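You operate a simulated robot arm through the tools that you are given. There is no shell and no other tool. Be economical: measure what you need, move in short steps, check, and stop when the job is done.

The job below is to be done with a simulated robot arm. You get a single attempt, and the scene is never put back.

JOB
Tighten the grey wheel's valve core to its label and put the yellow cap on.
Fine: set the torque knob first, one run of the orange driver, driver back on its peg.
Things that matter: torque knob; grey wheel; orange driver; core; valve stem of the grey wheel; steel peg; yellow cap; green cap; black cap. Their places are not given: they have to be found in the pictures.

It is judged by the outcome, as a careful person would: the job done as asked, and still so three seconds after it is handed in. It fails if anything else is knocked over, pushed out of place, dropped, spilled or broken.

ROBOT AND FRAMES
A 7-joint arm with a two-finger parallel gripper, fixed in place. Base frame: the origin is at the foot of the arm, x ahead of it, y to its left, z up; the work surface is at about z = 0. Readings come in m, degrees, newtons and seconds.
With the tool pointing down near the work surface it reaches from about 0.24 to 0.62 m from the base axis. Its first joint turns from -66.0 to 66.0 degrees. Payload 2.6 kg.
The TCP is the grasp point between the finger pads, 0.03 m short of the fingertips. In the tool frame z runs along the fingers and y along their closing line. The gripper opens to 0.094 m. The fingers are 0.028 m wide and 0.01 m thick; the gripper's body (0.05 by 0.096 m) begins 0.055 m behind the TCP.
Orientation is told as [roll, pitch, yaw] about the base's x, y, z axes, in that order, counted from this pose: with the fingers straight down and closing along the base's y, the tool's x points along the base's -x, its y along +y and its z along -z.

CONTROLS
- The arm moves only by the tool apply_moves. Its argument "motion" is one flat list of numbers, 7 for each row, row after row: the shift along the tool's x, y, z in m, then the turn, a rotation vector about the tool's x, y, z in degrees, then the finger opening in m, from 0 to 0.094. In form: [x, y, z, ax, ay, az, claw, x, y, z, ax, ay, az, claw, ...]. A call has 1 to 10 rows; each row shifts and turns the commanded pose from where the row before left it, along the tool's axes as they then stand. Rows are played at 5 a second. More than 0.05 m and 8.6 degrees between two rows, or a gripper value outside its range, and nothing of the call is played. A pose out of reach is approached as far as the arm can. The call stops where the force on the tool passes 40 N (or 10 N more than at its start, if that is more) or the arm is blocked; 0.2 s more then pass. The fingers move at their own pace (about 0.072 m/s each) and stop on an object; they squeeze with about 41 N. The grip force told is the motor's: it shows also when the fingers shut on nothing. Time passes only in rows, and 0.2 s behind the last, so rows that do not move let the fingers close. The reply holds the time, the measured pose of the TCP, the force on the tool along the base axes, the opening and the grip force, in the units named above and with some noise.
- Cameras (640 x 400 px; columns grow to the right, rows downward): "scene" is fixed at [0.0278, 0.4336, 0.551]; the picture's right is [-0.82, -0.57, 0.00], its down [-0.39, 0.56, -0.73] and it looks along [0.42, -0.60, -0.68] (base axes); focal length 239 px, centre (320, 200). "wrist" rides on the gripper at [-0.037, 0, -0.058] in the tool frame; the picture's right is [0.00, -1.00, 0.00], its down [0.97, 0.00, -0.24] and it looks along [0.24, 0.00, 0.97] (tool axes); focal length 218 px, centre (320, 200).
- camera(camera): a new picture of that camera. It takes no simulated time.
- locate(camera, pixels): for up to 12 pixels [column, row] of the newest picture of that camera ("zoom" is the newest enlarged one), the place [x, y, z] in the base frame of the surface seen there, good to about 0.002 m. It takes no simulated time.
- zoom(camera, box): a new picture of the part [left, top, right, bottom] of that camera's present view, enlarged. It takes no simulated time.
- sign_off(): hands the job in; it is judged then, once.

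Keep the steps short. Do not move on a guess: measure, check each grasp and each placing, and mend mistakes. In all there are 80 turns and 34 pictures (those below and enlarged ones count). Leave the gripper open and the arm clear of the work at the hand-in unless told otherwise, and finish with a single line.

The tools are called after "Call:" as a command line: name --argument value ..., lists and objects as JSON in quotes. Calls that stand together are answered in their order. apply_moves: Moves the arm, as the interface text tells. Its arguments: {"type":"object","properties":{"motion":{"type":"array","items":{"type":"number"}}},"required":["motion"]} The other tools are called the same way: camera (camera) takes a picture; locate (camera, pixels) gives the place of the surface under pixels of a picture; zoom (camera, box) takes an enlarged picture of a part of a camera's view; sign_off () hands the job in.

At the start:

```text
clock: 0.0
position: [0.3008, 0.2235, 0.3756]
tool_rot: [0.0, 0.0, 0.0]
contact_force: [-0.4, 0.1, -1.1]
width: 0.0941
gripper_force: 0.1
```

scene: 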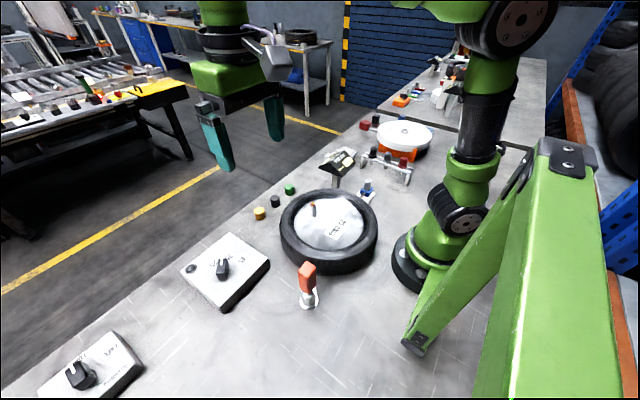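
wrist: 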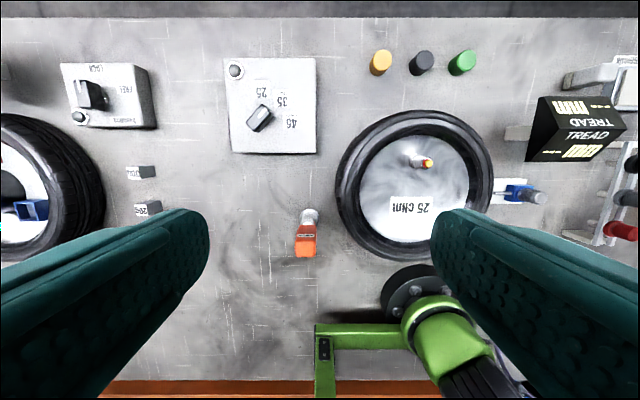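

I see the wheel with a label (about 410,205), the torque panel (270,105), the orange driver (306,235) and caps at the top. I'll enlarge those to read them.

Call:
zoom --camera "wrist" --box '[215, 45, 335, 165]'

Call:
zoom --camera "wrist" --box '[330, 100, 550, 270]'

Call:
zoom --camera "scene" --box '[170, 150, 390, 320]'

Call:
locate --camera "wrist" --pixels '[[259, 118], [236, 70], [306, 253], [310, 216], [427, 163], [381, 58], [422, 58], [462, 58], [268, 108], [300, 140], [415, 155], [380, 72]]'

```text
3.33 times, centred on (275, 105) of wrist
```

zoom: 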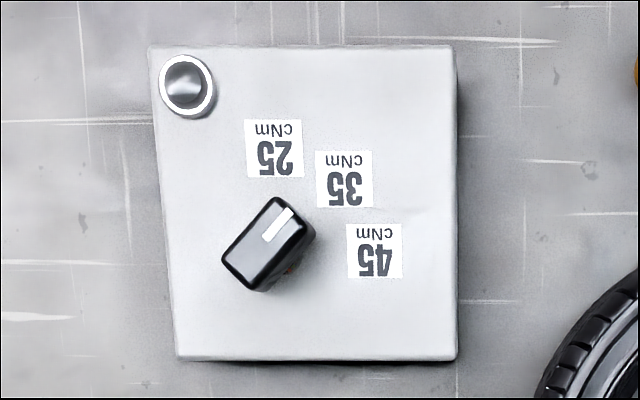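

```text
2.35 times, centred on (440, 185) of wrist
```

zoom: 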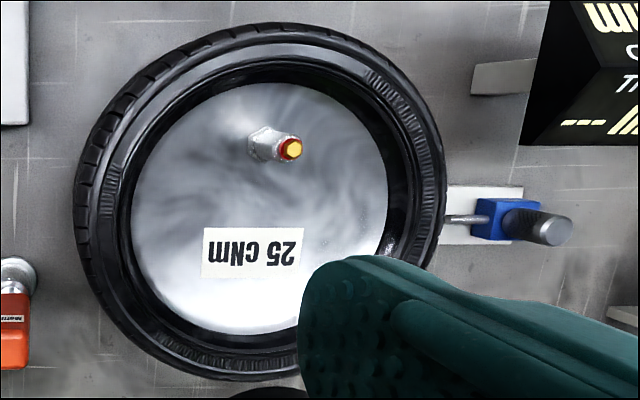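

```text
2.35 times, centred on (280, 235) of scene
```

zoom: 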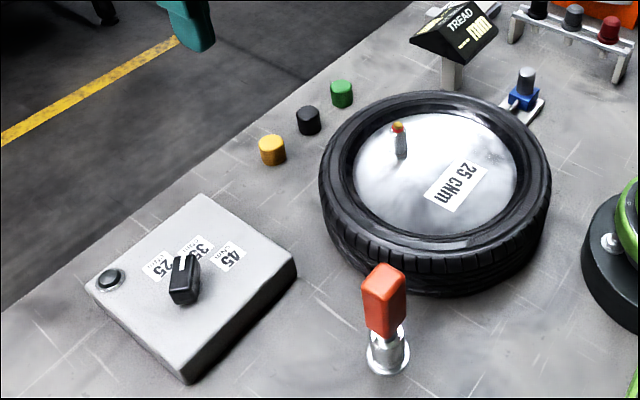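

```text
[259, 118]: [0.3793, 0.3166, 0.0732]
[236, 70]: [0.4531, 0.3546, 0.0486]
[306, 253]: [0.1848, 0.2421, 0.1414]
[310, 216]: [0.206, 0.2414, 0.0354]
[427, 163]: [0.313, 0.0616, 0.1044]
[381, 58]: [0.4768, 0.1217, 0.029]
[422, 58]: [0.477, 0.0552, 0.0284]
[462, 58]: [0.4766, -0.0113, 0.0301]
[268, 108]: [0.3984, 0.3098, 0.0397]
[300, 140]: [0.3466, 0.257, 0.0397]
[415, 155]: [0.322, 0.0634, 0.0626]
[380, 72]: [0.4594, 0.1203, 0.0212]
```

The grey wheel label reads 25 cNm and the knob seems to stand at 35. I'll look closer at the driver, the other things on the left, and the knob from the scene side.

Call:
zoom --camera "scene" --box '[270, 250, 350, 320]'

Call:
zoom --camera "scene" --box '[170, 225, 280, 320]'

Call:
zoom --camera "wrist" --box '[0, 50, 220, 270]'

```text
5.71 times, centred on (310, 285) of scene
```

zoom: 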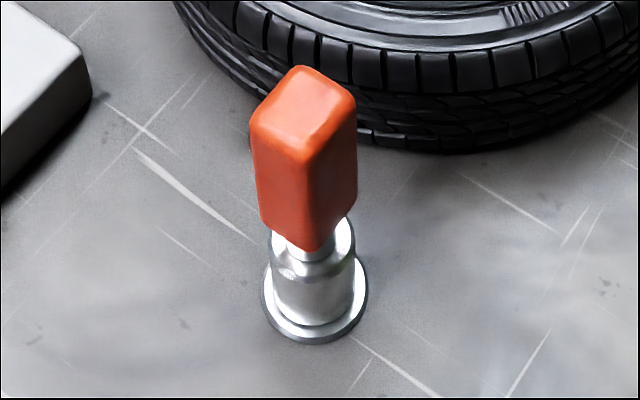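

```text
4.21 times, centred on (225, 272) of scene
```

zoom: 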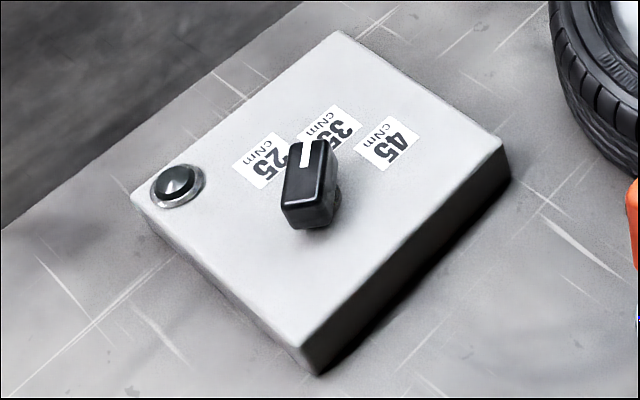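

```text
1.82 times, centred on (110, 160) of wrist
```

zoom: 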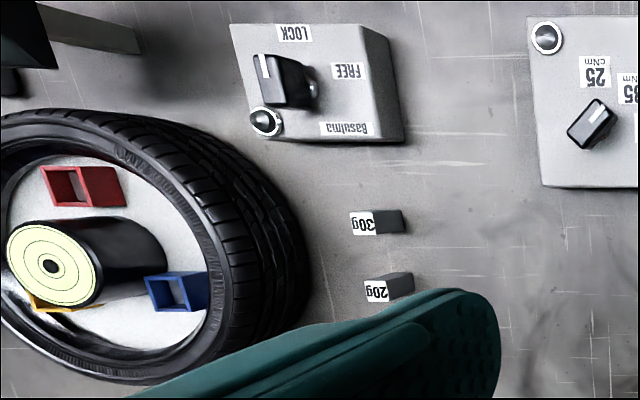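

The knob's pointer points at 35, so it must turn about 40–45° counter-clockwise to 25. I move to above the knob, high up, for a closer look.

Call:
apply_moves --motion '[-0.016, 0.0183, 0.031, 0, 0, 0, 0.05, -0.016, 0.0183, 0.031, 0, 0, 0, 0.05, -0.016, 0.0183, 0.031, 0, 0, 0, 0.05, -0.016, 0.0183, 0.031, 0, 0, 0, 0.05, -0.016, 0.0183, 0.031, 0, 0, 0, 0.05]'

Call:
camera --camera "wrist"

```text
clock: 1.2
position: [0.3811, 0.3161, 0.2201]
tool_rot: [0.0, -0.1, 0.0]
contact_force: [-0.5, -0.2, -0.7]
width: 0.0498
gripper_force: 0.0
```

```text
25 pictures are left
```

wrist: 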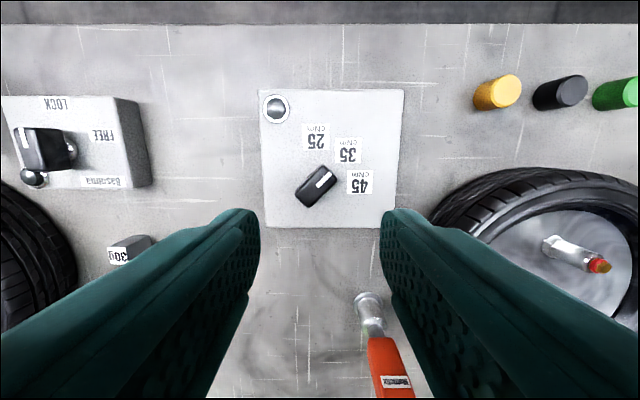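

The knob shows at about (316,186). I'll measure its ends, corners and the labels.

Call:
locate --camera "wrist" --pixels '[[316, 186], [328, 174], [304, 199], [319, 167], [336, 178], [296, 196], [311, 206], [315, 138], [347, 151], [360, 182], [322, 182], [275, 108]]'

Call:
zoom --camera "wrist" --box '[255, 85, 410, 230]'

```text
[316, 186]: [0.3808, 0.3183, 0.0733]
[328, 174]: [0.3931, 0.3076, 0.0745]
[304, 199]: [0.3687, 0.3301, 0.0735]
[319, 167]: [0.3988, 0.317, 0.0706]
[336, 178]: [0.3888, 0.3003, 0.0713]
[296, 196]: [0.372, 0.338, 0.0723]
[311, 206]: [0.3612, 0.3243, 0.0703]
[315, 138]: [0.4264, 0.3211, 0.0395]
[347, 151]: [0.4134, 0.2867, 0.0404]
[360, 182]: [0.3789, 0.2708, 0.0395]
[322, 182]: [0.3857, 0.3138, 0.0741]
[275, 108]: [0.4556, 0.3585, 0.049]
```

```text
2.76 times, centred on (332, 158) of wrist
```

zoom: 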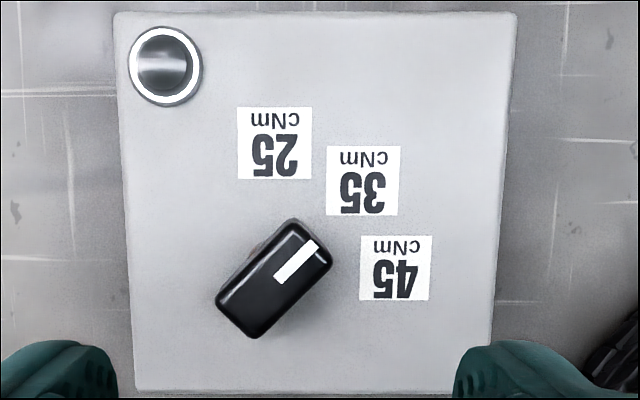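

Knob centre is about (0.380, 0.319). 25 lies at 0°, 35 at −45°, 45 at −90°, and the pointer is at −43°. I turn the gripper −45° in base yaw, over the knob, and go part way down.

Call:
apply_moves --motion '[0.001, 0.003, 0, 0, 0, 0, 0.05, 0, 0, 0.01, 0, 0, 7.5, 0.05, 0, 0, 0.01, 0, 0, 7.5, 0.05, 0, 0, 0.01, 0, 0, 7.5, 0.05, 0, 0, 0.01, 0, 0, 7.5, 0.05, 0, 0, 0.01, 0, 0, 7.5, 0.05, 0, 0, 0.01, 0, 0, 7.5, 0.05, 0, 0, 0.02, 0, 0, 0, 0.05]'

Call:
camera --camera "wrist"

```text
clock: 3.0
position: [0.3797, 0.3181, 0.1409]
tool_rot: [-0.1, 0.0, -45.2]
contact_force: [0.2, -0.3, -0.5]
width: 0.0498
gripper_force: 0.1
```

```text
23 pictures are left
```

wrist: 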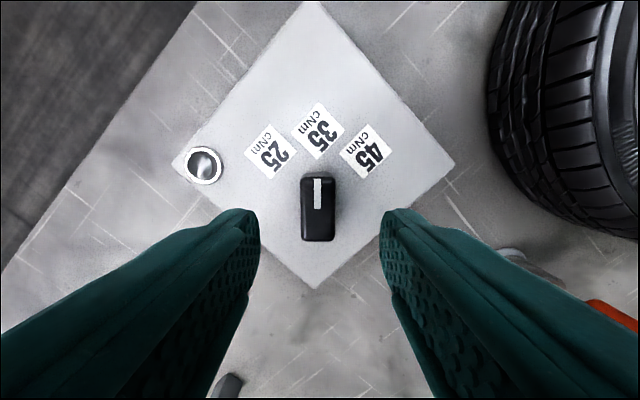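

The knob is centred between the fingers and aligned. I go down 0.063 m and close on it.

Call:
apply_moves --motion '[0, 0, 0.025, 0, 0, 0, 0.05, 0, 0, 0.02, 0, 0, 0, 0.05, 0, 0, 0.018, 0, 0, 0, 0.05, 0, 0, 0, 0, 0, 0, 0.014, 0, 0, 0, 0, 0, 0, 0.014, 0, 0, 0, 0, 0, 0, 0.014]'

```text
clock: 4.4
position: [0.3828, 0.3186, 0.0787]
tool_rot: [0.1, 0.0, -44.9]
contact_force: [1.8, 1.2, 6.6]
width: 0.0218
gripper_force: 45.6
```

It holds at 0.0218 m. Now I turn it 45° counter-clockwise (tool z −45°).

Call:
apply_moves --motion '[0, 0, 0, 0, 0, -7.5, 0.014, 0, 0, 0, 0, 0, -7.5, 0.014, 0, 0, 0, 0, 0, -7.5, 0.014, 0, 0, 0, 0, 0, -7.5, 0.014, 0, 0, 0, 0, 0, -7.5, 0.014, 0, 0, 0, 0, 0, -7.5, 0.014, 0, 0, 0, 0, 0, 0, 0.014]'

```text
clock: 6.0
position: [0.3812, 0.319, 0.0774]
tool_rot: [0.3, -0.5, 0.3]
contact_force: [25.0, 21.2, -3.0]
width: 0.0219
gripper_force: 44.4
```

Turned to yaw 0. I let go, rise and check the pointer.

Call:
apply_moves --motion '[0, 0, 0, 0, 0, 0, 0.05, 0, 0, 0, 0, 0, 0, 0.05, 0, 0, -0.03, 0, 0, 0, 0.05, 0, 0, -0.04, 0, 0, 0, 0.05, 0, 0, -0.04, 0, 0, 0, 0.05]'

Call:
zoom --camera "wrist" --box '[220, 60, 420, 250]'

```text
clock: 7.2
position: [0.3802, 0.3186, 0.1885]
tool_rot: [0.0, -0.1, 0.0]
contact_force: [0.3, 0.0, 0.2]
width: 0.0501
gripper_force: 0.0
```

```text
2.11 times, centred on (320, 155) of wrist
```

zoom: 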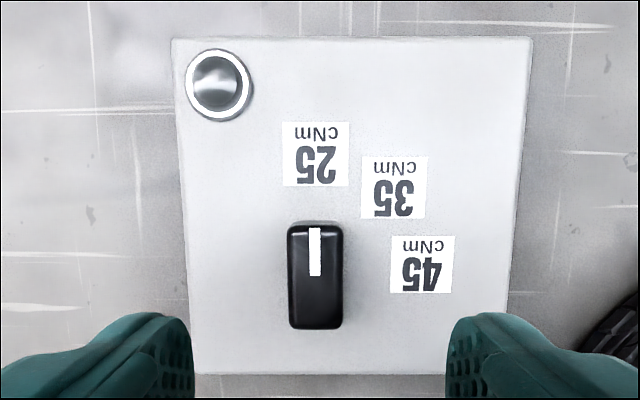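

The pointer now stands at 25. Next I rise and move above the orange driver, near (0.20, 0.24).

Call:
apply_moves --motion '[0, 0, -0.04, 0, 0, 0, 0.07, 0, 0, -0.04, 0, 0, 0, 0.07, 0.03, -0.0128, 0, 0, 0, 0, 0.07, 0.03, -0.0128, 0, 0, 0, 0, 0.07, 0.03, -0.0128, 0, 0, 0, 0, 0.07, 0.03, -0.0128, 0, 0, 0, 0, 0.07, 0.03, -0.0128, 0, 0, 0, 0, 0.07, 0.03, -0.0128, 0, 0, 0, 0, 0.07]'

Call:
camera --camera "wrist"

```text
clock: 9.0
position: [0.1997, 0.2406, 0.2663]
tool_rot: [0.0, 0.0, -0.1]
contact_force: [0.5, 0.0, 0.4]
width: 0.0702
gripper_force: 0.1
```

```text
21 pictures are left
```

wrist: 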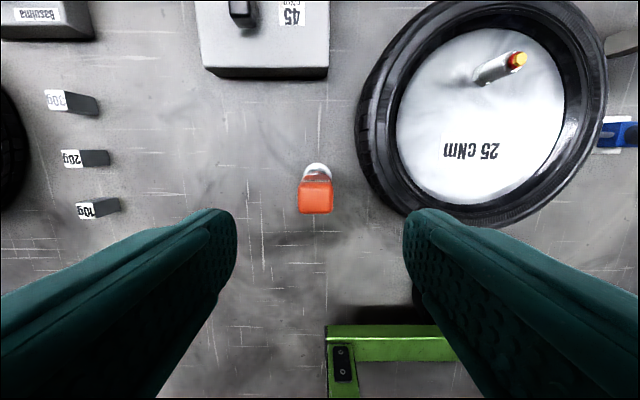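

I measure the driver handle, its base, and the valve stem from here.

Call:
locate --camera "wrist" --pixels '[[316, 198], [301, 190], [332, 190], [300, 212], [332, 212], [316, 176], [317, 167], [521, 58], [500, 66], [480, 78], [490, 100], [316, 212]]'

Call:
zoom --camera "wrist" --box '[290, 150, 345, 225]'

Call:
zoom --camera "wrist" --box '[440, 30, 560, 105]'

```text
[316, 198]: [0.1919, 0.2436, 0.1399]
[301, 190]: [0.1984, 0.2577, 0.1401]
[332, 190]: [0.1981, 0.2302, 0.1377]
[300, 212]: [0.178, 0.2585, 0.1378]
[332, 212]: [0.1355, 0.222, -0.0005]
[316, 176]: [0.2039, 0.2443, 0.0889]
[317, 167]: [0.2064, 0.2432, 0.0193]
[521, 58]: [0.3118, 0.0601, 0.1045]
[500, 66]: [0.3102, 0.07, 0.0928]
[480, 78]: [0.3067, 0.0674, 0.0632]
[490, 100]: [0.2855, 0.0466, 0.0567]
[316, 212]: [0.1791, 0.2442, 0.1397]
```

```text
5.33 times, centred on (318, 188) of wrist
```

zoom: 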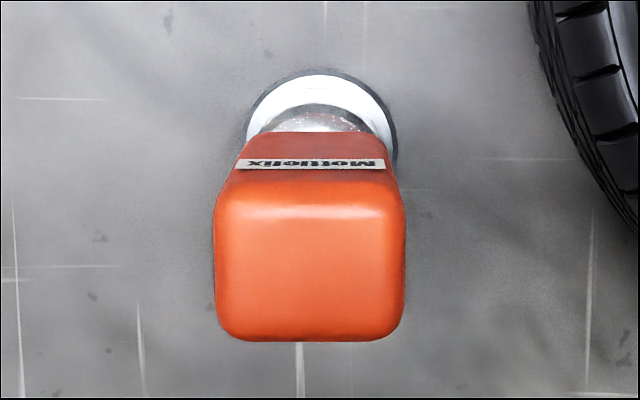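

```text
5.33 times, centred on (500, 68) of wrist
```

zoom: 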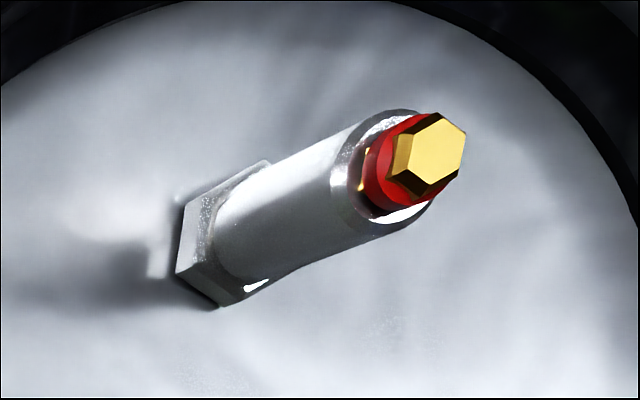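

The handle is about 0.027 m square, centred at (0.190, 0.244), from z 0.09 to 0.14. The core is a brass hex at about (0.312, 0.060), top at 0.104. I go down over the handle with the fingers wide open.

Call:
apply_moves --motion '[0.0095, 0.0035, 0.02, 0, 0, 0, 0.07, 0, 0, 0.04, 0, 0, 0, 0.07, 0, 0, 0.04, 0, 0, 0, 0.07, 0, 0, 0.03, 0, 0, 0, 0.07, 0, 0, 0.018, 0, 0, 0, 0.07]'

Call:
camera --camera "wrist"

```text
clock: 10.2
position: [0.1901, 0.2453, 0.1197]
tool_rot: [-0.1, 0.0, 0.1]
contact_force: [-0.8, 0.0, -0.1]
width: 0.0698
gripper_force: 0.0
```

```text
18 pictures are left
```

wrist: 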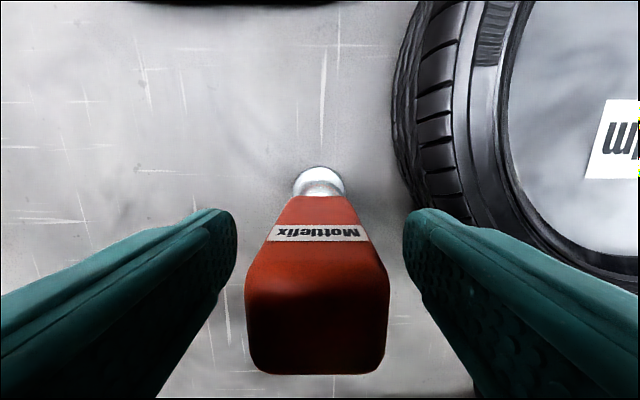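

The handle stands centred between the fingers. I close on it.

Call:
apply_moves --motion '[0, 0, 0, 0, 0, 0, 0.02, 0, 0, 0, 0, 0, 0, 0.02, 0, 0, 0, 0, 0, 0, 0.02, 0, 0, 0, 0, 0, 0, 0.02]'

```text
clock: 11.2
position: [0.1898, 0.2451, 0.1196]
tool_rot: [0.0, 0.1, 0.1]
contact_force: [0.6, -0.2, 0.1]
width: 0.0361
gripper_force: 40.9
```

Held at 0.036 m. I note the seat pose (0.190, 0.245, 0.1196) for the return, and lift straight up.

Call:
apply_moves --motion '[0, 0, -0.02, 0, 0, 0, 0.02, 0, 0, -0.03, 0, 0, 0, 0.02, 0, 0, -0.03, 0, 0, 0, 0.02, 0, 0, -0.03, 0, 0, 0, 0.02, 0, 0, -0.02, 0, 0, 0, 0.02]'

Call:
zoom --camera "scene" --box '[220, 160, 420, 320]'

```text
clock: 12.4
position: [0.191, 0.2449, 0.2504]
tool_rot: [-0.1, 0.1, 0.0]
contact_force: [-0.4, 0.3, -3.5]
width: 0.0358
gripper_force: 41.4
```

```text
2.50 times, centred on (320, 240) of scene
```

zoom: 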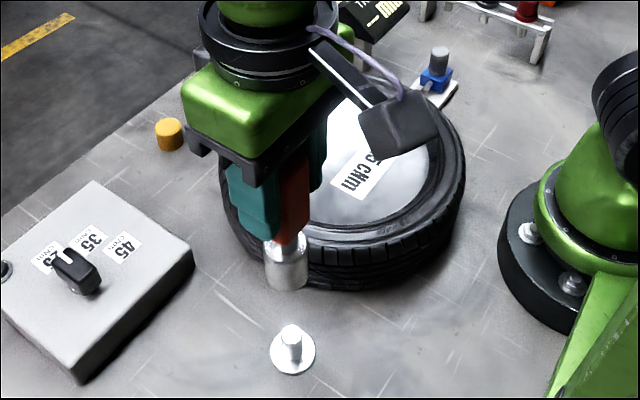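

The driver came off: it has a silver socket, and the peg is a small pin on a disc. I measure the peg and the socket end in the zoom.

Call:
locate --camera "zoom" --pixels '[[291, 330], [291, 345], [273, 352], [312, 352], [285, 270], [268, 270], [303, 268], [286, 288], [285, 240]]'

Call:
zoom --camera "scene" --box '[280, 220, 360, 290]'

```text
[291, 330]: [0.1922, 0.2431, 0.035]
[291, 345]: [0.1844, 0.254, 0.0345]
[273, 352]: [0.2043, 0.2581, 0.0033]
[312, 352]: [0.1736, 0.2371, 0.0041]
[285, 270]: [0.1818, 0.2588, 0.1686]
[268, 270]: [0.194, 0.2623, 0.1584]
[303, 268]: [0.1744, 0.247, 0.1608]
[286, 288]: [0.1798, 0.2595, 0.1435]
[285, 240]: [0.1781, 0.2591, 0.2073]
```

```text
5.71 times, centred on (320, 255) of scene
```

zoom: 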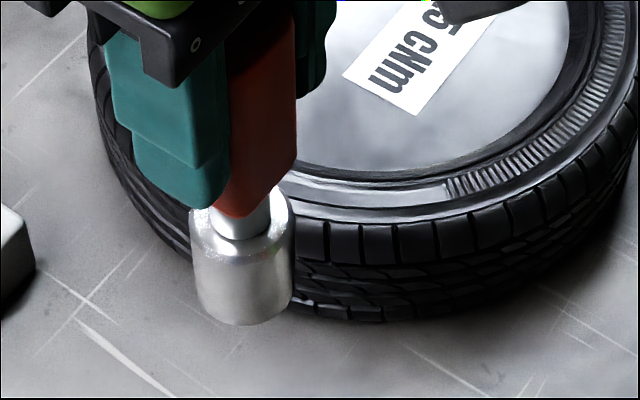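

Socket end sits 0.107 m below the TCP, its axis about at the TCP. I carry it at this height to above the valve core at (0.312, 0.061), where the socket end clears it by about 0.04 m.

Call:
apply_moves --motion '[-0.0202, -0.0307, 0, 0, 0, 0, 0.02, -0.0202, -0.0307, 0, 0, 0, 0, 0.02, -0.0202, -0.0307, 0, 0, 0, 0, 0.02, -0.0202, -0.0307, 0, 0, 0, 0, 0.02, -0.0202, -0.0307, 0, 0, 0, 0, 0.02, -0.0202, -0.0307, 0, 0, 0, 0, 0.02]'

Call:
camera --camera "wrist"

Call:
zoom --camera "scene" --box '[260, 140, 380, 240]'

```text
clock: 13.8
position: [0.3104, 0.0596, 0.2461]
tool_rot: [0.0, 0.0, 0.1]
contact_force: [0.3, -0.1, -2.4]
width: 0.0359
gripper_force: 41.4
```

```text
15 pictures are left
```

wrist: 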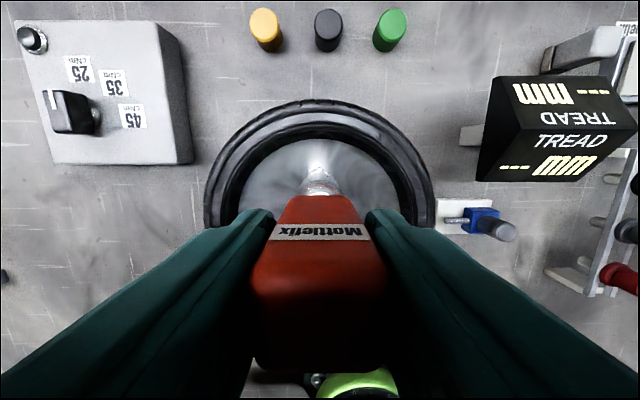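

```text
4.00 times, centred on (320, 190) of scene
```

zoom: 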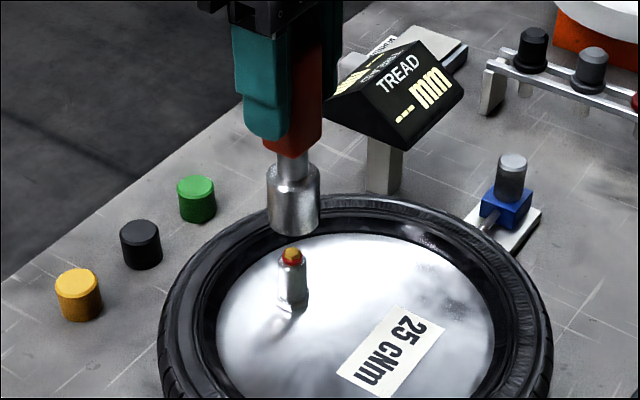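

The socket hangs in line with the core in this view. I measure both to check the depth direction.

Call:
locate --camera "zoom" --pixels '[[292, 250], [292, 260], [292, 280], [280, 285], [304, 285], [294, 230], [294, 200], [272, 205], [315, 205]]'

```text
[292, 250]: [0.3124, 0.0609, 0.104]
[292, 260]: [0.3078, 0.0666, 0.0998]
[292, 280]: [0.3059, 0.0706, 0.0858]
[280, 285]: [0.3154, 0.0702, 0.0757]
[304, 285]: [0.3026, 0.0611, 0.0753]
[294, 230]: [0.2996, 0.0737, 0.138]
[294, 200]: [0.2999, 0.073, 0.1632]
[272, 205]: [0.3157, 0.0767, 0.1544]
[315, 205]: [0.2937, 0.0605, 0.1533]
```

Driver axis is at the TCP, and the core is about (+0.002, +0.002) from it. I correct, then lower in small steps, watching the force.

Call:
apply_moves --motion '[-0.002, 0.002, 0, 0, 0, 0, 0.02, 0, 0, 0.015, 0, 0, 0, 0.02, 0, 0, 0.012, 0, 0, 0, 0.02, 0, 0, 0.005, 0, 0, 0, 0.02]'

Call:
zoom --camera "scene" --box '[270, 160, 370, 240]'

```text
clock: 14.8
position: [0.3133, 0.0621, 0.2185]
tool_rot: [0.0, 0.0, 0.0]
contact_force: [-0.1, 0.0, -2.3]
width: 0.0358
gripper_force: 40.8
```

```text
5.00 times, centred on (320, 200) of scene
```

zoom: 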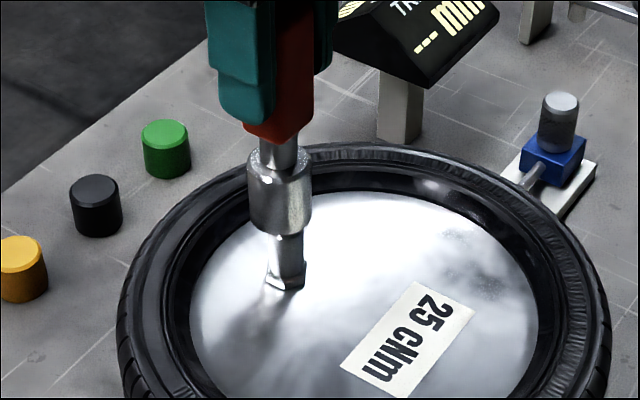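

Aligned and no contact yet. I continue down in 4 mm steps.

Call:
apply_moves --motion '[0, 0, 0.003, 0, 0, 0, 0.02, 0, 0, 0.004, 0, 0, 0, 0.02, 0, 0, 0.004, 0, 0, 0, 0.02, 0, 0, 0.003, 0, 0, 0, 0.02]'

```text
clock: 15.8
position: [0.3123, 0.0618, 0.2037]
tool_rot: [0.1, 0.0, 0.0]
contact_force: [-0.8, -1.0, -2.3]
width: 0.0357
gripper_force: 40.6
```

Still free: the socket is sliding over the hex. I continue in 2–3 mm steps.

Call:
apply_moves --motion '[0, 0, 0.002, 0, 0, 0, 0.02, 0, 0, 0.002, 0, 0, 0, 0.02, 0, 0, 0.002, 0, 0, 0, 0.02, 0, 0, 0.002, 0, 0, 0, 0.02]'

```text
clock: 16.8
position: [0.3127, 0.0616, 0.1952]
tool_rot: [0.0, 0.0, 0.1]
contact_force: [-1.2, -0.5, -3.6]
width: 0.0362
gripper_force: 41.1
```

Call:
zoom --camera "scene" --box '[285, 180, 345, 230]'

```text
8.00 times, centred on (315, 205) of scene
```

zoom: 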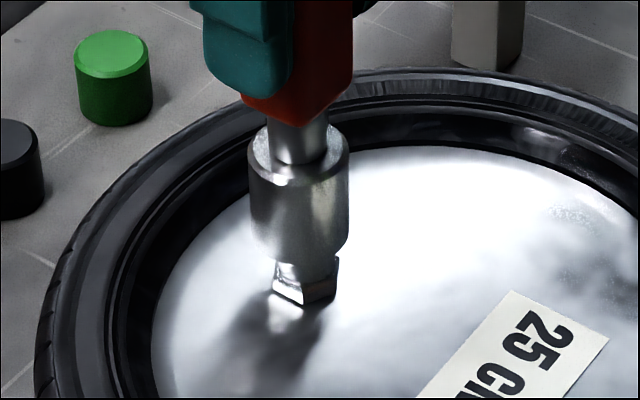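

The socket slides over the stem with no contact force. I go on down until it touches.

Call:
apply_moves --motion '[0, 0, 0.002, 0, 0, 0, 0.02, 0, 0, 0.002, 0, 0, 0, 0.02, 0, 0, 0.002, 0, 0, 0, 0.02, 0, 0, 0.002, 0, 0, 0, 0.02, 0, 0, 0, 0, 0, 0, 0.02]'

```text
clock: 18.0
position: [0.3135, 0.0611, 0.1881]
tool_rot: [0.0, -0.1, -0.1]
contact_force: [0.8, -0.1, -1.9]
width: 0.0359
gripper_force: 41.1
```

By the peg geometry, contact should come at about TCP z 0.187. I go on in 1.5 mm steps.

Call:
apply_moves --motion '[0, 0, 0.0015, 0, 0, 0, 0.02, 0, 0, 0.0015, 0, 0, 0, 0.02, 0, 0, 0, 0, 0, 0, 0.02]'

```text
clock: 18.8
position: [0.3132, 0.0619, 0.1849]
tool_rot: [0.1, -0.1, 0.0]
contact_force: [0.2, -0.2, 0.6]
width: 0.0361
gripper_force: 40.8
```

A slight upward force appears (about 3 N against the hanging weight). I press a little more.

Call:
apply_moves --motion '[0, 0, 0.001, 0, 0, 0, 0.02, 0, 0, 0.001, 0, 0, 0, 0.02, 0, 0, 0, 0, 0, 0, 0.02]'

Call:
camera --camera "scene"

```text
clock: 19.6
position: [0.3132, 0.0617, 0.1832]
tool_rot: [0.0, 0.1, -0.1]
contact_force: [0.7, -0.1, 3.2]
width: 0.0359
gripper_force: 41.1
```

```text
11 pictures are left
```

scene: 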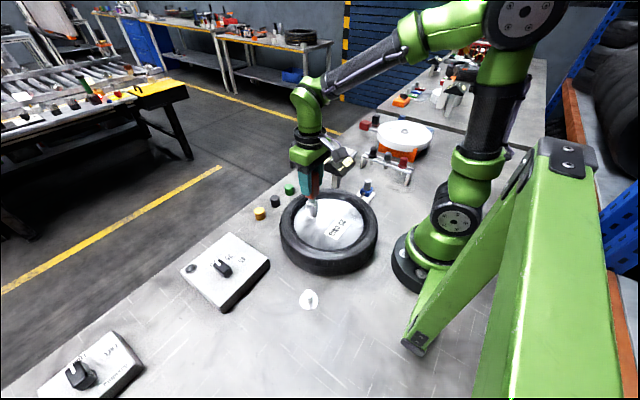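

The force grows softly, like a spring (push-to-start). I press further in 1 mm steps, without lifting.

Call:
apply_moves --motion '[0, 0, 0.001, 0, 0, 0, 0.02, 0, 0, 0.001, 0, 0, 0, 0.02, 0, 0, 0.001, 0, 0, 0, 0.02, 0, 0, 0, 0, 0, 0, 0.02, 0, 0, 0, 0, 0, 0, 0.02]'

Call:
zoom --camera "scene" --box '[170, 150, 390, 310]'

```text
clock: 20.8
position: [0.3136, 0.0617, 0.1796]
tool_rot: [0.0, 0.0, 0.0]
contact_force: [0.2, -0.6, 4.4]
width: 0.0359
gripper_force: 40.7
```

```text
2.50 times, centred on (280, 230) of scene
```

zoom: 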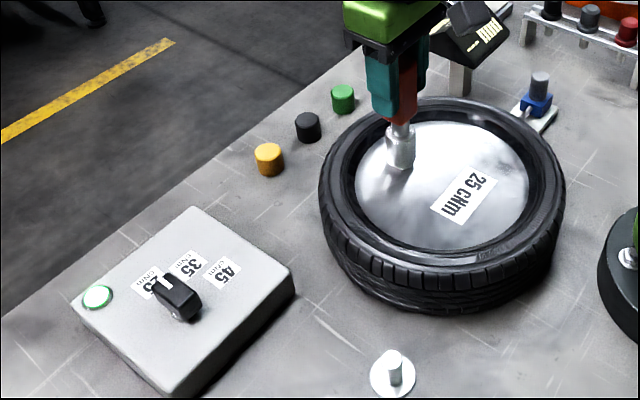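

The panel lamp now shines green, so the run happened and the core went in. I hold still for 2 s and check again before lifting.

Call:
apply_moves --motion '[0, 0, 0, 0, 0, 0, 0.02, 0, 0, 0, 0, 0, 0, 0.02, 0, 0, 0, 0, 0, 0, 0.02, 0, 0, 0, 0, 0, 0, 0.02, 0, 0, 0, 0, 0, 0, 0.02, 0, 0, 0, 0, 0, 0, 0.02, 0, 0, 0, 0, 0, 0, 0.02, 0, 0, 0, 0, 0, 0, 0.02, 0, 0, 0, 0, 0, 0, 0.02, 0, 0, 0, 0, 0, 0, 0.02]'

Call:
zoom --camera "scene" --box '[170, 225, 280, 320]'

```text
clock: 23.0
position: [0.3131, 0.0623, 0.1792]
tool_rot: [0.0, 0.0, -0.1]
contact_force: [0.2, -0.6, 0.2]
width: 0.0359
gripper_force: 40.7
```

```text
4.21 times, centred on (225, 272) of scene
```

zoom: 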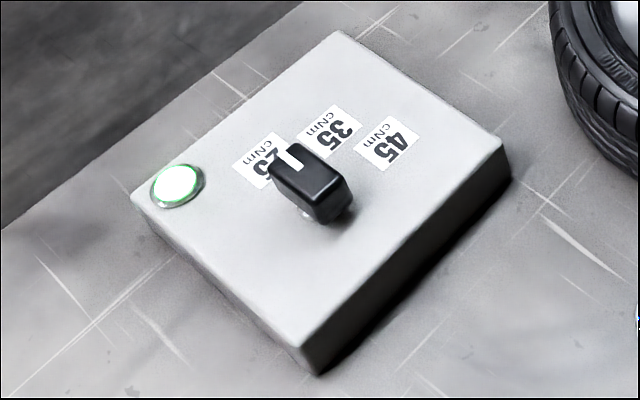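

The lamp is still green but the force fell to about 2.5 N net. I wait once more to see whether anything still changes.

Call:
apply_moves --motion '[0, 0, 0.0005, 0, 0, 0, 0.02, 0, 0, 0, 0, 0, 0, 0.02, 0, 0, 0, 0, 0, 0, 0.02, 0, 0, 0, 0, 0, 0, 0.02, 0, 0, 0, 0, 0, 0, 0.02, 0, 0, 0, 0, 0, 0, 0.02, 0, 0, 0, 0, 0, 0, 0.02, 0, 0, 0, 0, 0, 0, 0.02, 0, 0, 0, 0, 0, 0, 0.02, 0, 0, 0, 0, 0, 0, 0.02]'

```text
clock: 25.2
position: [0.313, 0.0623, 0.1788]
tool_rot: [-0.1, 0.0, 0.0]
contact_force: [1.1, 0.9, 5.7]
width: 0.0358
gripper_force: 41.3
```

Firm contact now (0.5 mm gives +5 N), so the core sits. I lift straight up and look at the core.

Call:
apply_moves --motion '[0, 0, -0.01, 0, 0, 0, 0.02, 0, 0, -0.02, 0, 0, 0, 0.02, 0, 0, -0.02, 0, 0, 0, 0.02, 0, 0, -0.025, 0, 0, 0, 0.02, 0, 0, 0, 0, 0, 0, 0.02]'

Call:
zoom --camera "scene" --box '[180, 150, 380, 300]'

```text
clock: 26.4
position: [0.3138, 0.0627, 0.2534]
tool_rot: [0.0, 0.1, 0.0]
contact_force: [0.0, 1.0, -2.3]
width: 0.0361
gripper_force: 40.9
```

```text
2.67 times, centred on (280, 225) of scene
```

zoom: 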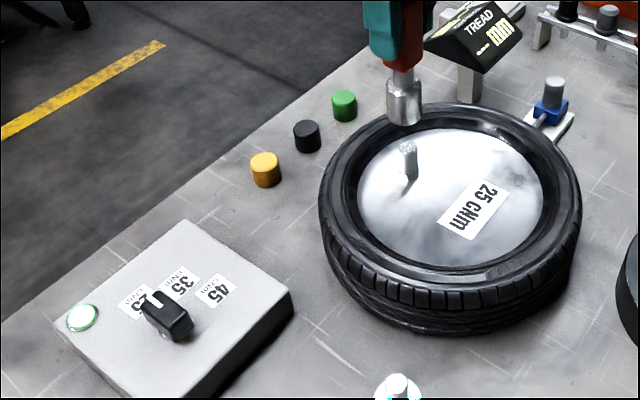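

The core now sits flush in the stem and the lamp stays green. I carry the driver back over the peg.

Call:
apply_moves --motion '[0.02063, 0.03038, 0, 0, 0, 0, 0.02, 0.02063, 0.03038, 0, 0, 0, 0, 0.02, 0.02063, 0.03038, 0, 0, 0, 0, 0.02, 0.02063, 0.03038, 0, 0, 0, 0, 0.02, 0.02063, 0.03038, 0, 0, 0, 0, 0.02, 0.02063, 0.03038, 0, 0, 0, 0, 0.02, 0, 0, 0, 0, 0, 0, 0.02]'

```text
clock: 28.0
position: [0.1892, 0.2456, 0.2538]
tool_rot: [0.0, 0.0, 0.0]
contact_force: [0.2, -0.1, -2.2]
width: 0.0357
gripper_force: 41.5
```

Above the peg within 1 mm of the noted pose. I lower to just above the pin.

Call:
apply_moves --motion '[-0.0006, -0.0005, 0.03, 0, 0, 0, 0.02, 0, 0, 0.03, 0, 0, 0, 0.02, 0, 0, 0.025, 0, 0, 0, 0.02, 0, 0, 0.01, 0, 0, 0, 0.02, 0, 0, 0, 0, 0, 0, 0.02]'

Call:
zoom --camera "scene" --box '[270, 250, 350, 320]'

```text
clock: 29.2
position: [0.1901, 0.2434, 0.1583]
tool_rot: [0.0, 0.0, 0.0]
contact_force: [0.5, 0.8, -2.9]
width: 0.0359
gripper_force: 40.9
```

```text
5.71 times, centred on (310, 285) of scene
```

zoom: 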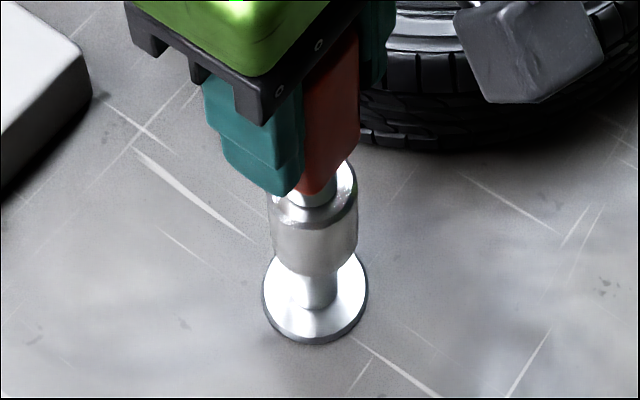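

Socket and peg line up (both at column ~315). I lower the last 0.038 m in small steps.

Call:
apply_moves --motion '[0, 0.001, 0.012, 0, 0, 0, 0.02, 0, 0, 0.012, 0, 0, 0, 0.02, 0, 0, 0.008, 0, 0, 0, 0.02, 0, 0, 0.004, 0, 0, 0, 0.02, 0, 0, 0.002, 0, 0, 0, 0.02, 0, 0, 0, 0, 0, 0, 0.02]'

```text
clock: 30.6
position: [0.1902, 0.2454, 0.1211]
tool_rot: [0.0, 0.0, 0.0]
contact_force: [-0.8, -0.8, -1.8]
width: 0.0361
gripper_force: 41.5
```

One more millimetre or two until it rests.

Call:
apply_moves --motion '[0, 0, 0.001, 0, 0, 0, 0.02, 0, 0, 0.001, 0, 0, 0, 0.02, 0, 0, 0, 0, 0, 0, 0.02]'

```text
clock: 31.4
position: [0.1902, 0.2442, 0.118]
tool_rot: [0.0, 0.0, 0.0]
contact_force: [-1.0, -0.9, 0.6]
width: 0.036
gripper_force: 41.0
```

The peg bears the weight now. I open and rise straight up.

Call:
apply_moves --motion '[0, 0, 0, 0, 0, 0, 0.07, 0, 0, 0, 0, 0, 0, 0.07, 0, 0, -0.03, 0, 0, 0, 0.07, 0, 0, -0.04, 0, 0, 0, 0.07, 0, 0, -0.04, 0, 0, 0, 0.07, 0, 0, -0.04, 0, 0, 0, 0.07]'

Call:
camera --camera "wrist"

```text
clock: 32.8
position: [0.1927, 0.2431, 0.2699]
tool_rot: [0.0, 0.0, 0.0]
contact_force: [0.3, -0.1, -0.2]
width: 0.07
gripper_force: 0.1
```

```text
6 pictures are left
```

wrist: 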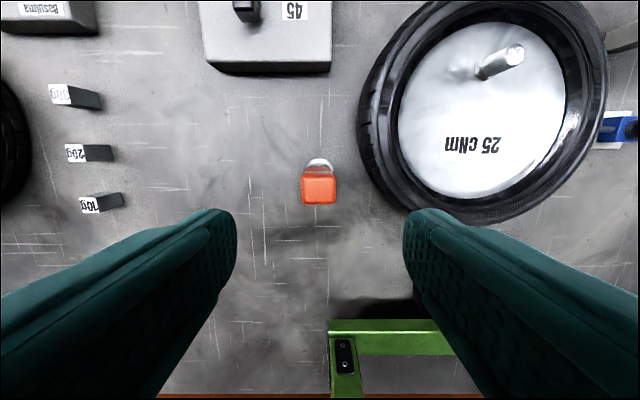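

The driver stands on its peg. I measure the stem top here (515,54), and move over the yellow cap.

Call:
locate --camera "wrist" --pixels '[[515, 52], [519, 48], [510, 58], [500, 62], [319, 187]]'

Call:
apply_moves --motion '[-0.0367, -0.0176, 0, 0, 0, 0, 0.06, -0.0367, -0.0176, 0, 0, 0, 0, 0.06, -0.0367, -0.0176, 0, 0, 0, 0, 0.06, -0.0367, -0.0176, 0, 0, 0, 0, 0.06, -0.0367, -0.0176, 0, 0, 0, 0, 0.06, -0.0367, -0.0176, 0, 0, 0, 0, 0.06, -0.0367, -0.0176, 0, 0, 0, 0, 0.06, 0, 0, 0.035, 0, 0, 0, 0.06, 0, 0, 0.035, 0, 0, 0, 0.06]'

Call:
camera --camera "wrist"

```text
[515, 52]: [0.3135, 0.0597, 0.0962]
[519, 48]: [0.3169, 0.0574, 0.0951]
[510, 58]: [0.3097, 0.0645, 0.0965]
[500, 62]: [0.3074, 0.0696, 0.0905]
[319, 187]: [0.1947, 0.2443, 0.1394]
```

```text
clock: 34.8
position: [0.4512, 0.1218, 0.1985]
tool_rot: [0.1, 0.0, 0.0]
contact_force: [-0.4, 0.6, 1.0]
width: 0.0599
gripper_force: 0.1
```

```text
5 pictures are left
```

wrist: 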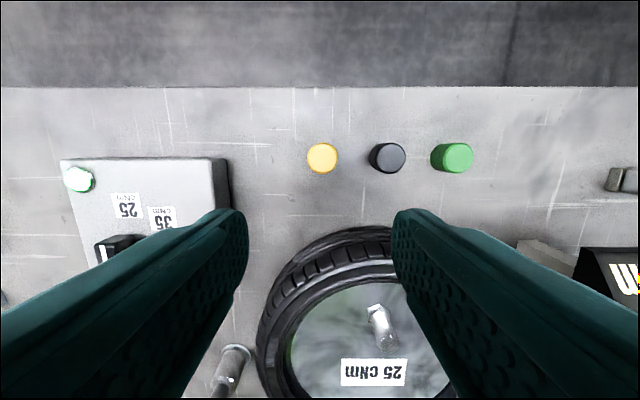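

Stem top is about (0.3133, 0.061, 0.096). Now I measure the yellow cap at (322,158).

Call:
locate --camera "wrist" --pixels '[[321, 158], [310, 158], [333, 158], [321, 148], [321, 168], [373, 157], [404, 158], [321, 180], [380, 312]]'

```text
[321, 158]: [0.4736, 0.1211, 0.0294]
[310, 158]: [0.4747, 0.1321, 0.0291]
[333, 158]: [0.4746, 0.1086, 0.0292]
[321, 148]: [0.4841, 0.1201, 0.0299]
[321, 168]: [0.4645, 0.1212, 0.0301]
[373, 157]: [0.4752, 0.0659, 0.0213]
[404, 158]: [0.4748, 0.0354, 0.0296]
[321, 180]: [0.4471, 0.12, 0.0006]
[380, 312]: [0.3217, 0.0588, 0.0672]
```

Yellow cap: centre (0.4743, 0.121), about 0.027 m wide and 0.030 m tall. Its neighbour is 0.07 m away. I go down over it, stopping above the cap first.

Call:
apply_moves --motion '[-0.0231, -0.0008, 0.03, 0, 0, 0, 0.056, 0, 0, 0.04, 0, 0, 0, 0.056, 0, 0, 0.04, 0, 0, 0, 0.056, 0, 0, 0.01, 0, 0, 0, 0.056, 0, 0, 0, 0, 0, 0, 0.056]'

```text
clock: 36.0
position: [0.4716, 0.1217, 0.0787]
tool_rot: [0.0, 0.0, 0.0]
contact_force: [-0.2, 0.8, -0.5]
width: 0.0561
gripper_force: 0.0
```

I correct x by 2 mm, lower 0.038 m and close.

Call:
apply_moves --motion '[-0.0018, 0, 0.02, 0, 0, 0, 0.056, 0, 0, 0.019, 0, 0, 0, 0.056, 0, 0, 0, 0, 0, 0, 0.056, 0, 0, 0, 0, 0, 0, 0.02, 0, 0, 0, 0, 0, 0, 0.02, 0, 0, 0, 0, 0, 0, 0.02, 0, 0, 0, 0, 0, 0, 0.02]'

```text
clock: 37.6
position: [0.4728, 0.122, 0.0402]
tool_rot: [0.0, 0.0, 0.0]
contact_force: [-0.2, 0.2, 0.6]
width: 0.0301
gripper_force: 40.9
```

Held at 0.030 m. I lift straight up.

Call:
apply_moves --motion '[0, 0, -0.02, 0, 0, 0, 0.02, 0, 0, -0.04, 0, 0, 0, 0.02, 0, 0, -0.04, 0, 0, 0, 0.02, 0, 0, -0.04, 0, 0, 0, 0.02, 0, 0, 0, 0, 0, 0, 0.02]'

```text
clock: 38.8
position: [0.4713, 0.1219, 0.182]
tool_rot: [0.0, 0.0, 0.0]
contact_force: [0.0, 0.2, -0.3]
width: 0.0304
gripper_force: 40.9
```

Lifted. I carry it to above the stem.

Call:
apply_moves --motion '[0.0401, -0.0152, 0, 0, 0, 0, 0.02, 0.0401, -0.0152, 0, 0, 0, 0, 0.02, 0.0401, -0.0152, 0, 0, 0, 0, 0.02, 0.0401, -0.0152, 0, 0, 0, 0, 0.02, 0, 0, 0.02, 0, 0, 0, 0.02, 0, 0, 0, 0, 0, 0, 0.02]'

Call:
zoom --camera "scene" --box '[280, 165, 360, 235]'

```text
clock: 40.2
position: [0.3131, 0.0605, 0.1579]
tool_rot: [-0.1, 0.1, -0.1]
contact_force: [0.2, 0.0, 0.4]
width: 0.0304
gripper_force: 40.9
```

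```text
5.71 times, centred on (320, 200) of scene
```

zoom: 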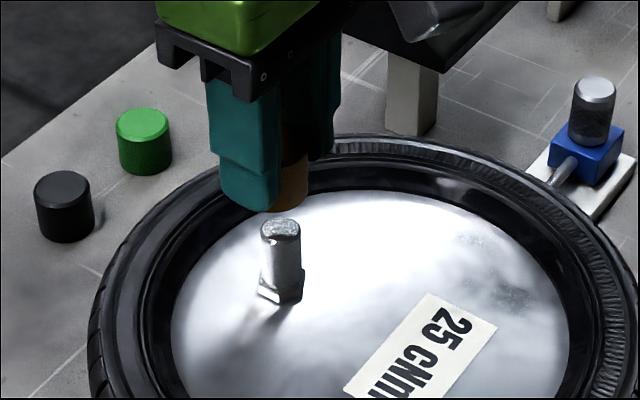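

The stem top is at column ~281 and the cap's right edge at ~308. I measure both to find the cap's offset.

Call:
locate --camera "zoom" --pixels '[[292, 185], [302, 185], [285, 195], [305, 170], [281, 226], [268, 226], [294, 226], [263, 255], [298, 255], [281, 255], [306, 195]]'

```text
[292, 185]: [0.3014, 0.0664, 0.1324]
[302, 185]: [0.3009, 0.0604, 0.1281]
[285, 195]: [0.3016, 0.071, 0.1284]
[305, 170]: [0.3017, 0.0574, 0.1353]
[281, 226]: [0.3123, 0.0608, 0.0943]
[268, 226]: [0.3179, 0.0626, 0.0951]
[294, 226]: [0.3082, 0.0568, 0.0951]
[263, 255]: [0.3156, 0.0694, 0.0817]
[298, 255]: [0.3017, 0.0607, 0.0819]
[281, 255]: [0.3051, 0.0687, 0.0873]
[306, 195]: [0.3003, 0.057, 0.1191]
```

The cap centre is about (0.315, 0.0615) against the stem's (0.313, 0.061). I shift −2 mm in x, and lower to just above contact, then in small steps.

Call:
apply_moves --motion '[0.002, -0.0005, 0, 0, 0, 0, 0.02, 0, 0, 0.01, 0, 0, 0, 0.02, 0, 0, 0.008, 0, 0, 0, 0.02, 0, 0, 0.003, 0, 0, 0, 0.02, 0, 0, 0.002, 0, 0, 0, 0.02, 0, 0, 0.002, 0, 0, 0, 0.02, 0, 0, 0, 0, 0, 0, 0.02]'

```text
clock: 41.8
position: [0.3095, 0.0593, 0.1357]
tool_rot: [0.0, 0.0, 0.1]
contact_force: [-0.1, 0.2, -0.5]
width: 0.0304
gripper_force: 40.7
```

No contact force; the cap rim is at stem-top height. I continue in 2 mm steps.

Call:
apply_moves --motion '[0, 0, 0.002, 0, 0, 0, 0.02, 0, 0, 0.002, 0, 0, 0, 0.02, 0, 0, 0.002, 0, 0, 0, 0.02, 0, 0, 0, 0, 0, 0, 0.02]'

Call:
zoom --camera "scene" --box '[280, 165, 360, 235]'

```text
clock: 42.8
position: [0.3103, 0.0596, 0.1294]
tool_rot: [0.0, 0.0, 0.0]
contact_force: [-0.3, 0.8, -0.7]
width: 0.0305
gripper_force: 41.3
```

```text
5.71 times, centred on (320, 200) of scene
```

zoom: 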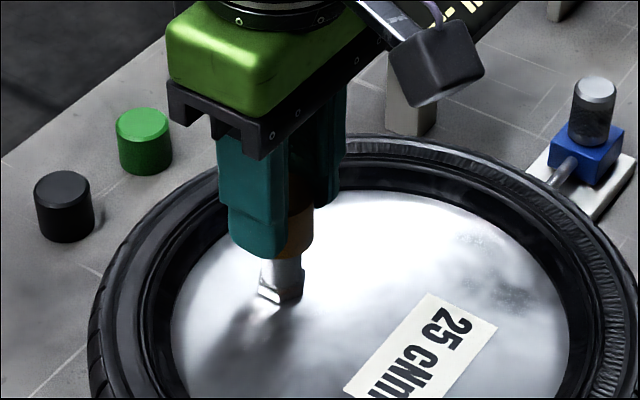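

The cap is sliding over the stem, centred. I lower on until it bottoms out.

Call:
apply_moves --motion '[0, 0, 0.002, 0, 0, 0, 0.02, 0, 0, 0.002, 0, 0, 0, 0.02, 0, 0, 0.002, 0, 0, 0, 0.02, 0, 0, 0.002, 0, 0, 0, 0.02, 0, 0, 0, 0, 0, 0, 0.02]'

```text
clock: 44.0
position: [0.3093, 0.0605, 0.1211]
tool_rot: [0.0, 0.0, 0.0]
contact_force: [0.4, -0.2, -0.5]
width: 0.0306
gripper_force: 41.2
```

Still free. I continue in small steps.

Call:
apply_moves --motion '[0, 0, 0.002, 0, 0, 0, 0.02, 0, 0, 0.002, 0, 0, 0, 0.02, 0, 0, 0.0015, 0, 0, 0, 0.02, 0, 0, 0, 0, 0, 0, 0.02]'

```text
clock: 45.0
position: [0.3099, 0.0589, 0.1148]
tool_rot: [0.1, 0.0, 0.0]
contact_force: [0.1, 0.6, -0.4]
width: 0.0304
gripper_force: 40.8
```

Still no force; the cap rim is at about 0.075. I continue in 1.5 mm steps.

Call:
apply_moves --motion '[0, 0, 0.0015, 0, 0, 0, 0.02, 0, 0, 0.0015, 0, 0, 0, 0.02, 0, 0, 0.0015, 0, 0, 0, 0.02, 0, 0, 0, 0, 0, 0, 0.02]'

```text
clock: 46.0
position: [0.31, 0.0591, 0.1125]
tool_rot: [0.1, -0.2, 0.1]
contact_force: [-7.1, -2.8, 30.7]
width: 0.0306
gripper_force: 40.5
```

It bottomed out (30 N). I ease up 1.5 mm's worth of pressing, open, and rise.

Call:
apply_moves --motion '[0, 0, -0.0015, 0, 0, 0, 0.02, 0, 0, 0, 0, 0, 0, 0.05, 0, 0, 0, 0, 0, 0, 0.05, 0, 0, -0.03, 0, 0, 0, 0.05, 0, 0, -0.04, 0, 0, 0, 0.05, 0, 0, -0.04, 0, 0, 0, 0.05, 0, 0, -0.04, 0, 0, 0, 0.07]'

Call:
camera --camera "wrist"

```text
clock: 47.6
position: [0.3092, 0.0589, 0.2609]
tool_rot: [0.0, 0.0, 0.0]
contact_force: [0.4, 0.5, 0.5]
width: 0.0703
gripper_force: 0.0
```

```text
2 pictures are left
```

wrist: 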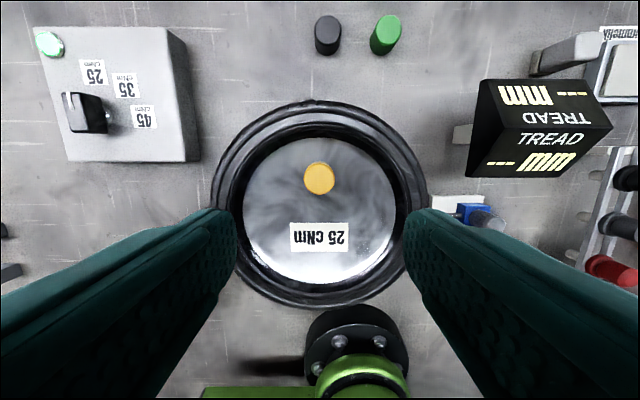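

I check the cap's position, level and seat, and take a last look from the side.

Call:
locate --camera "wrist" --pixels '[[319, 178], [308, 178], [330, 178], [319, 168], [319, 188]]'

Call:
zoom --camera "scene" --box '[170, 150, 390, 320]'

```text
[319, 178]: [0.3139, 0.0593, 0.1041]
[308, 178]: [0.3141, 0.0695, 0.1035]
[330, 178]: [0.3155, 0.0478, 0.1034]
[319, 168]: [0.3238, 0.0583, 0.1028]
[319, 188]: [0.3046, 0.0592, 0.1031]
```

```text
2.35 times, centred on (280, 235) of scene
```

zoom: 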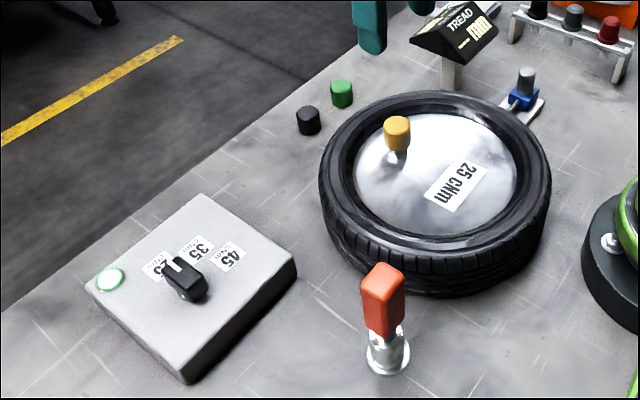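

The cap is level and seated with its top at 0.103. The driver is on its peg, the knob is at 25, the lamp is green, and the gripper is open and clear. I hand in.

Call:
sign_off

```text
The job is handed in.
```

The grey wheel's valve core is tightened at 25 cNm in one run of the orange driver, the driver is back on its peg, and the yellow cap is on the stem.
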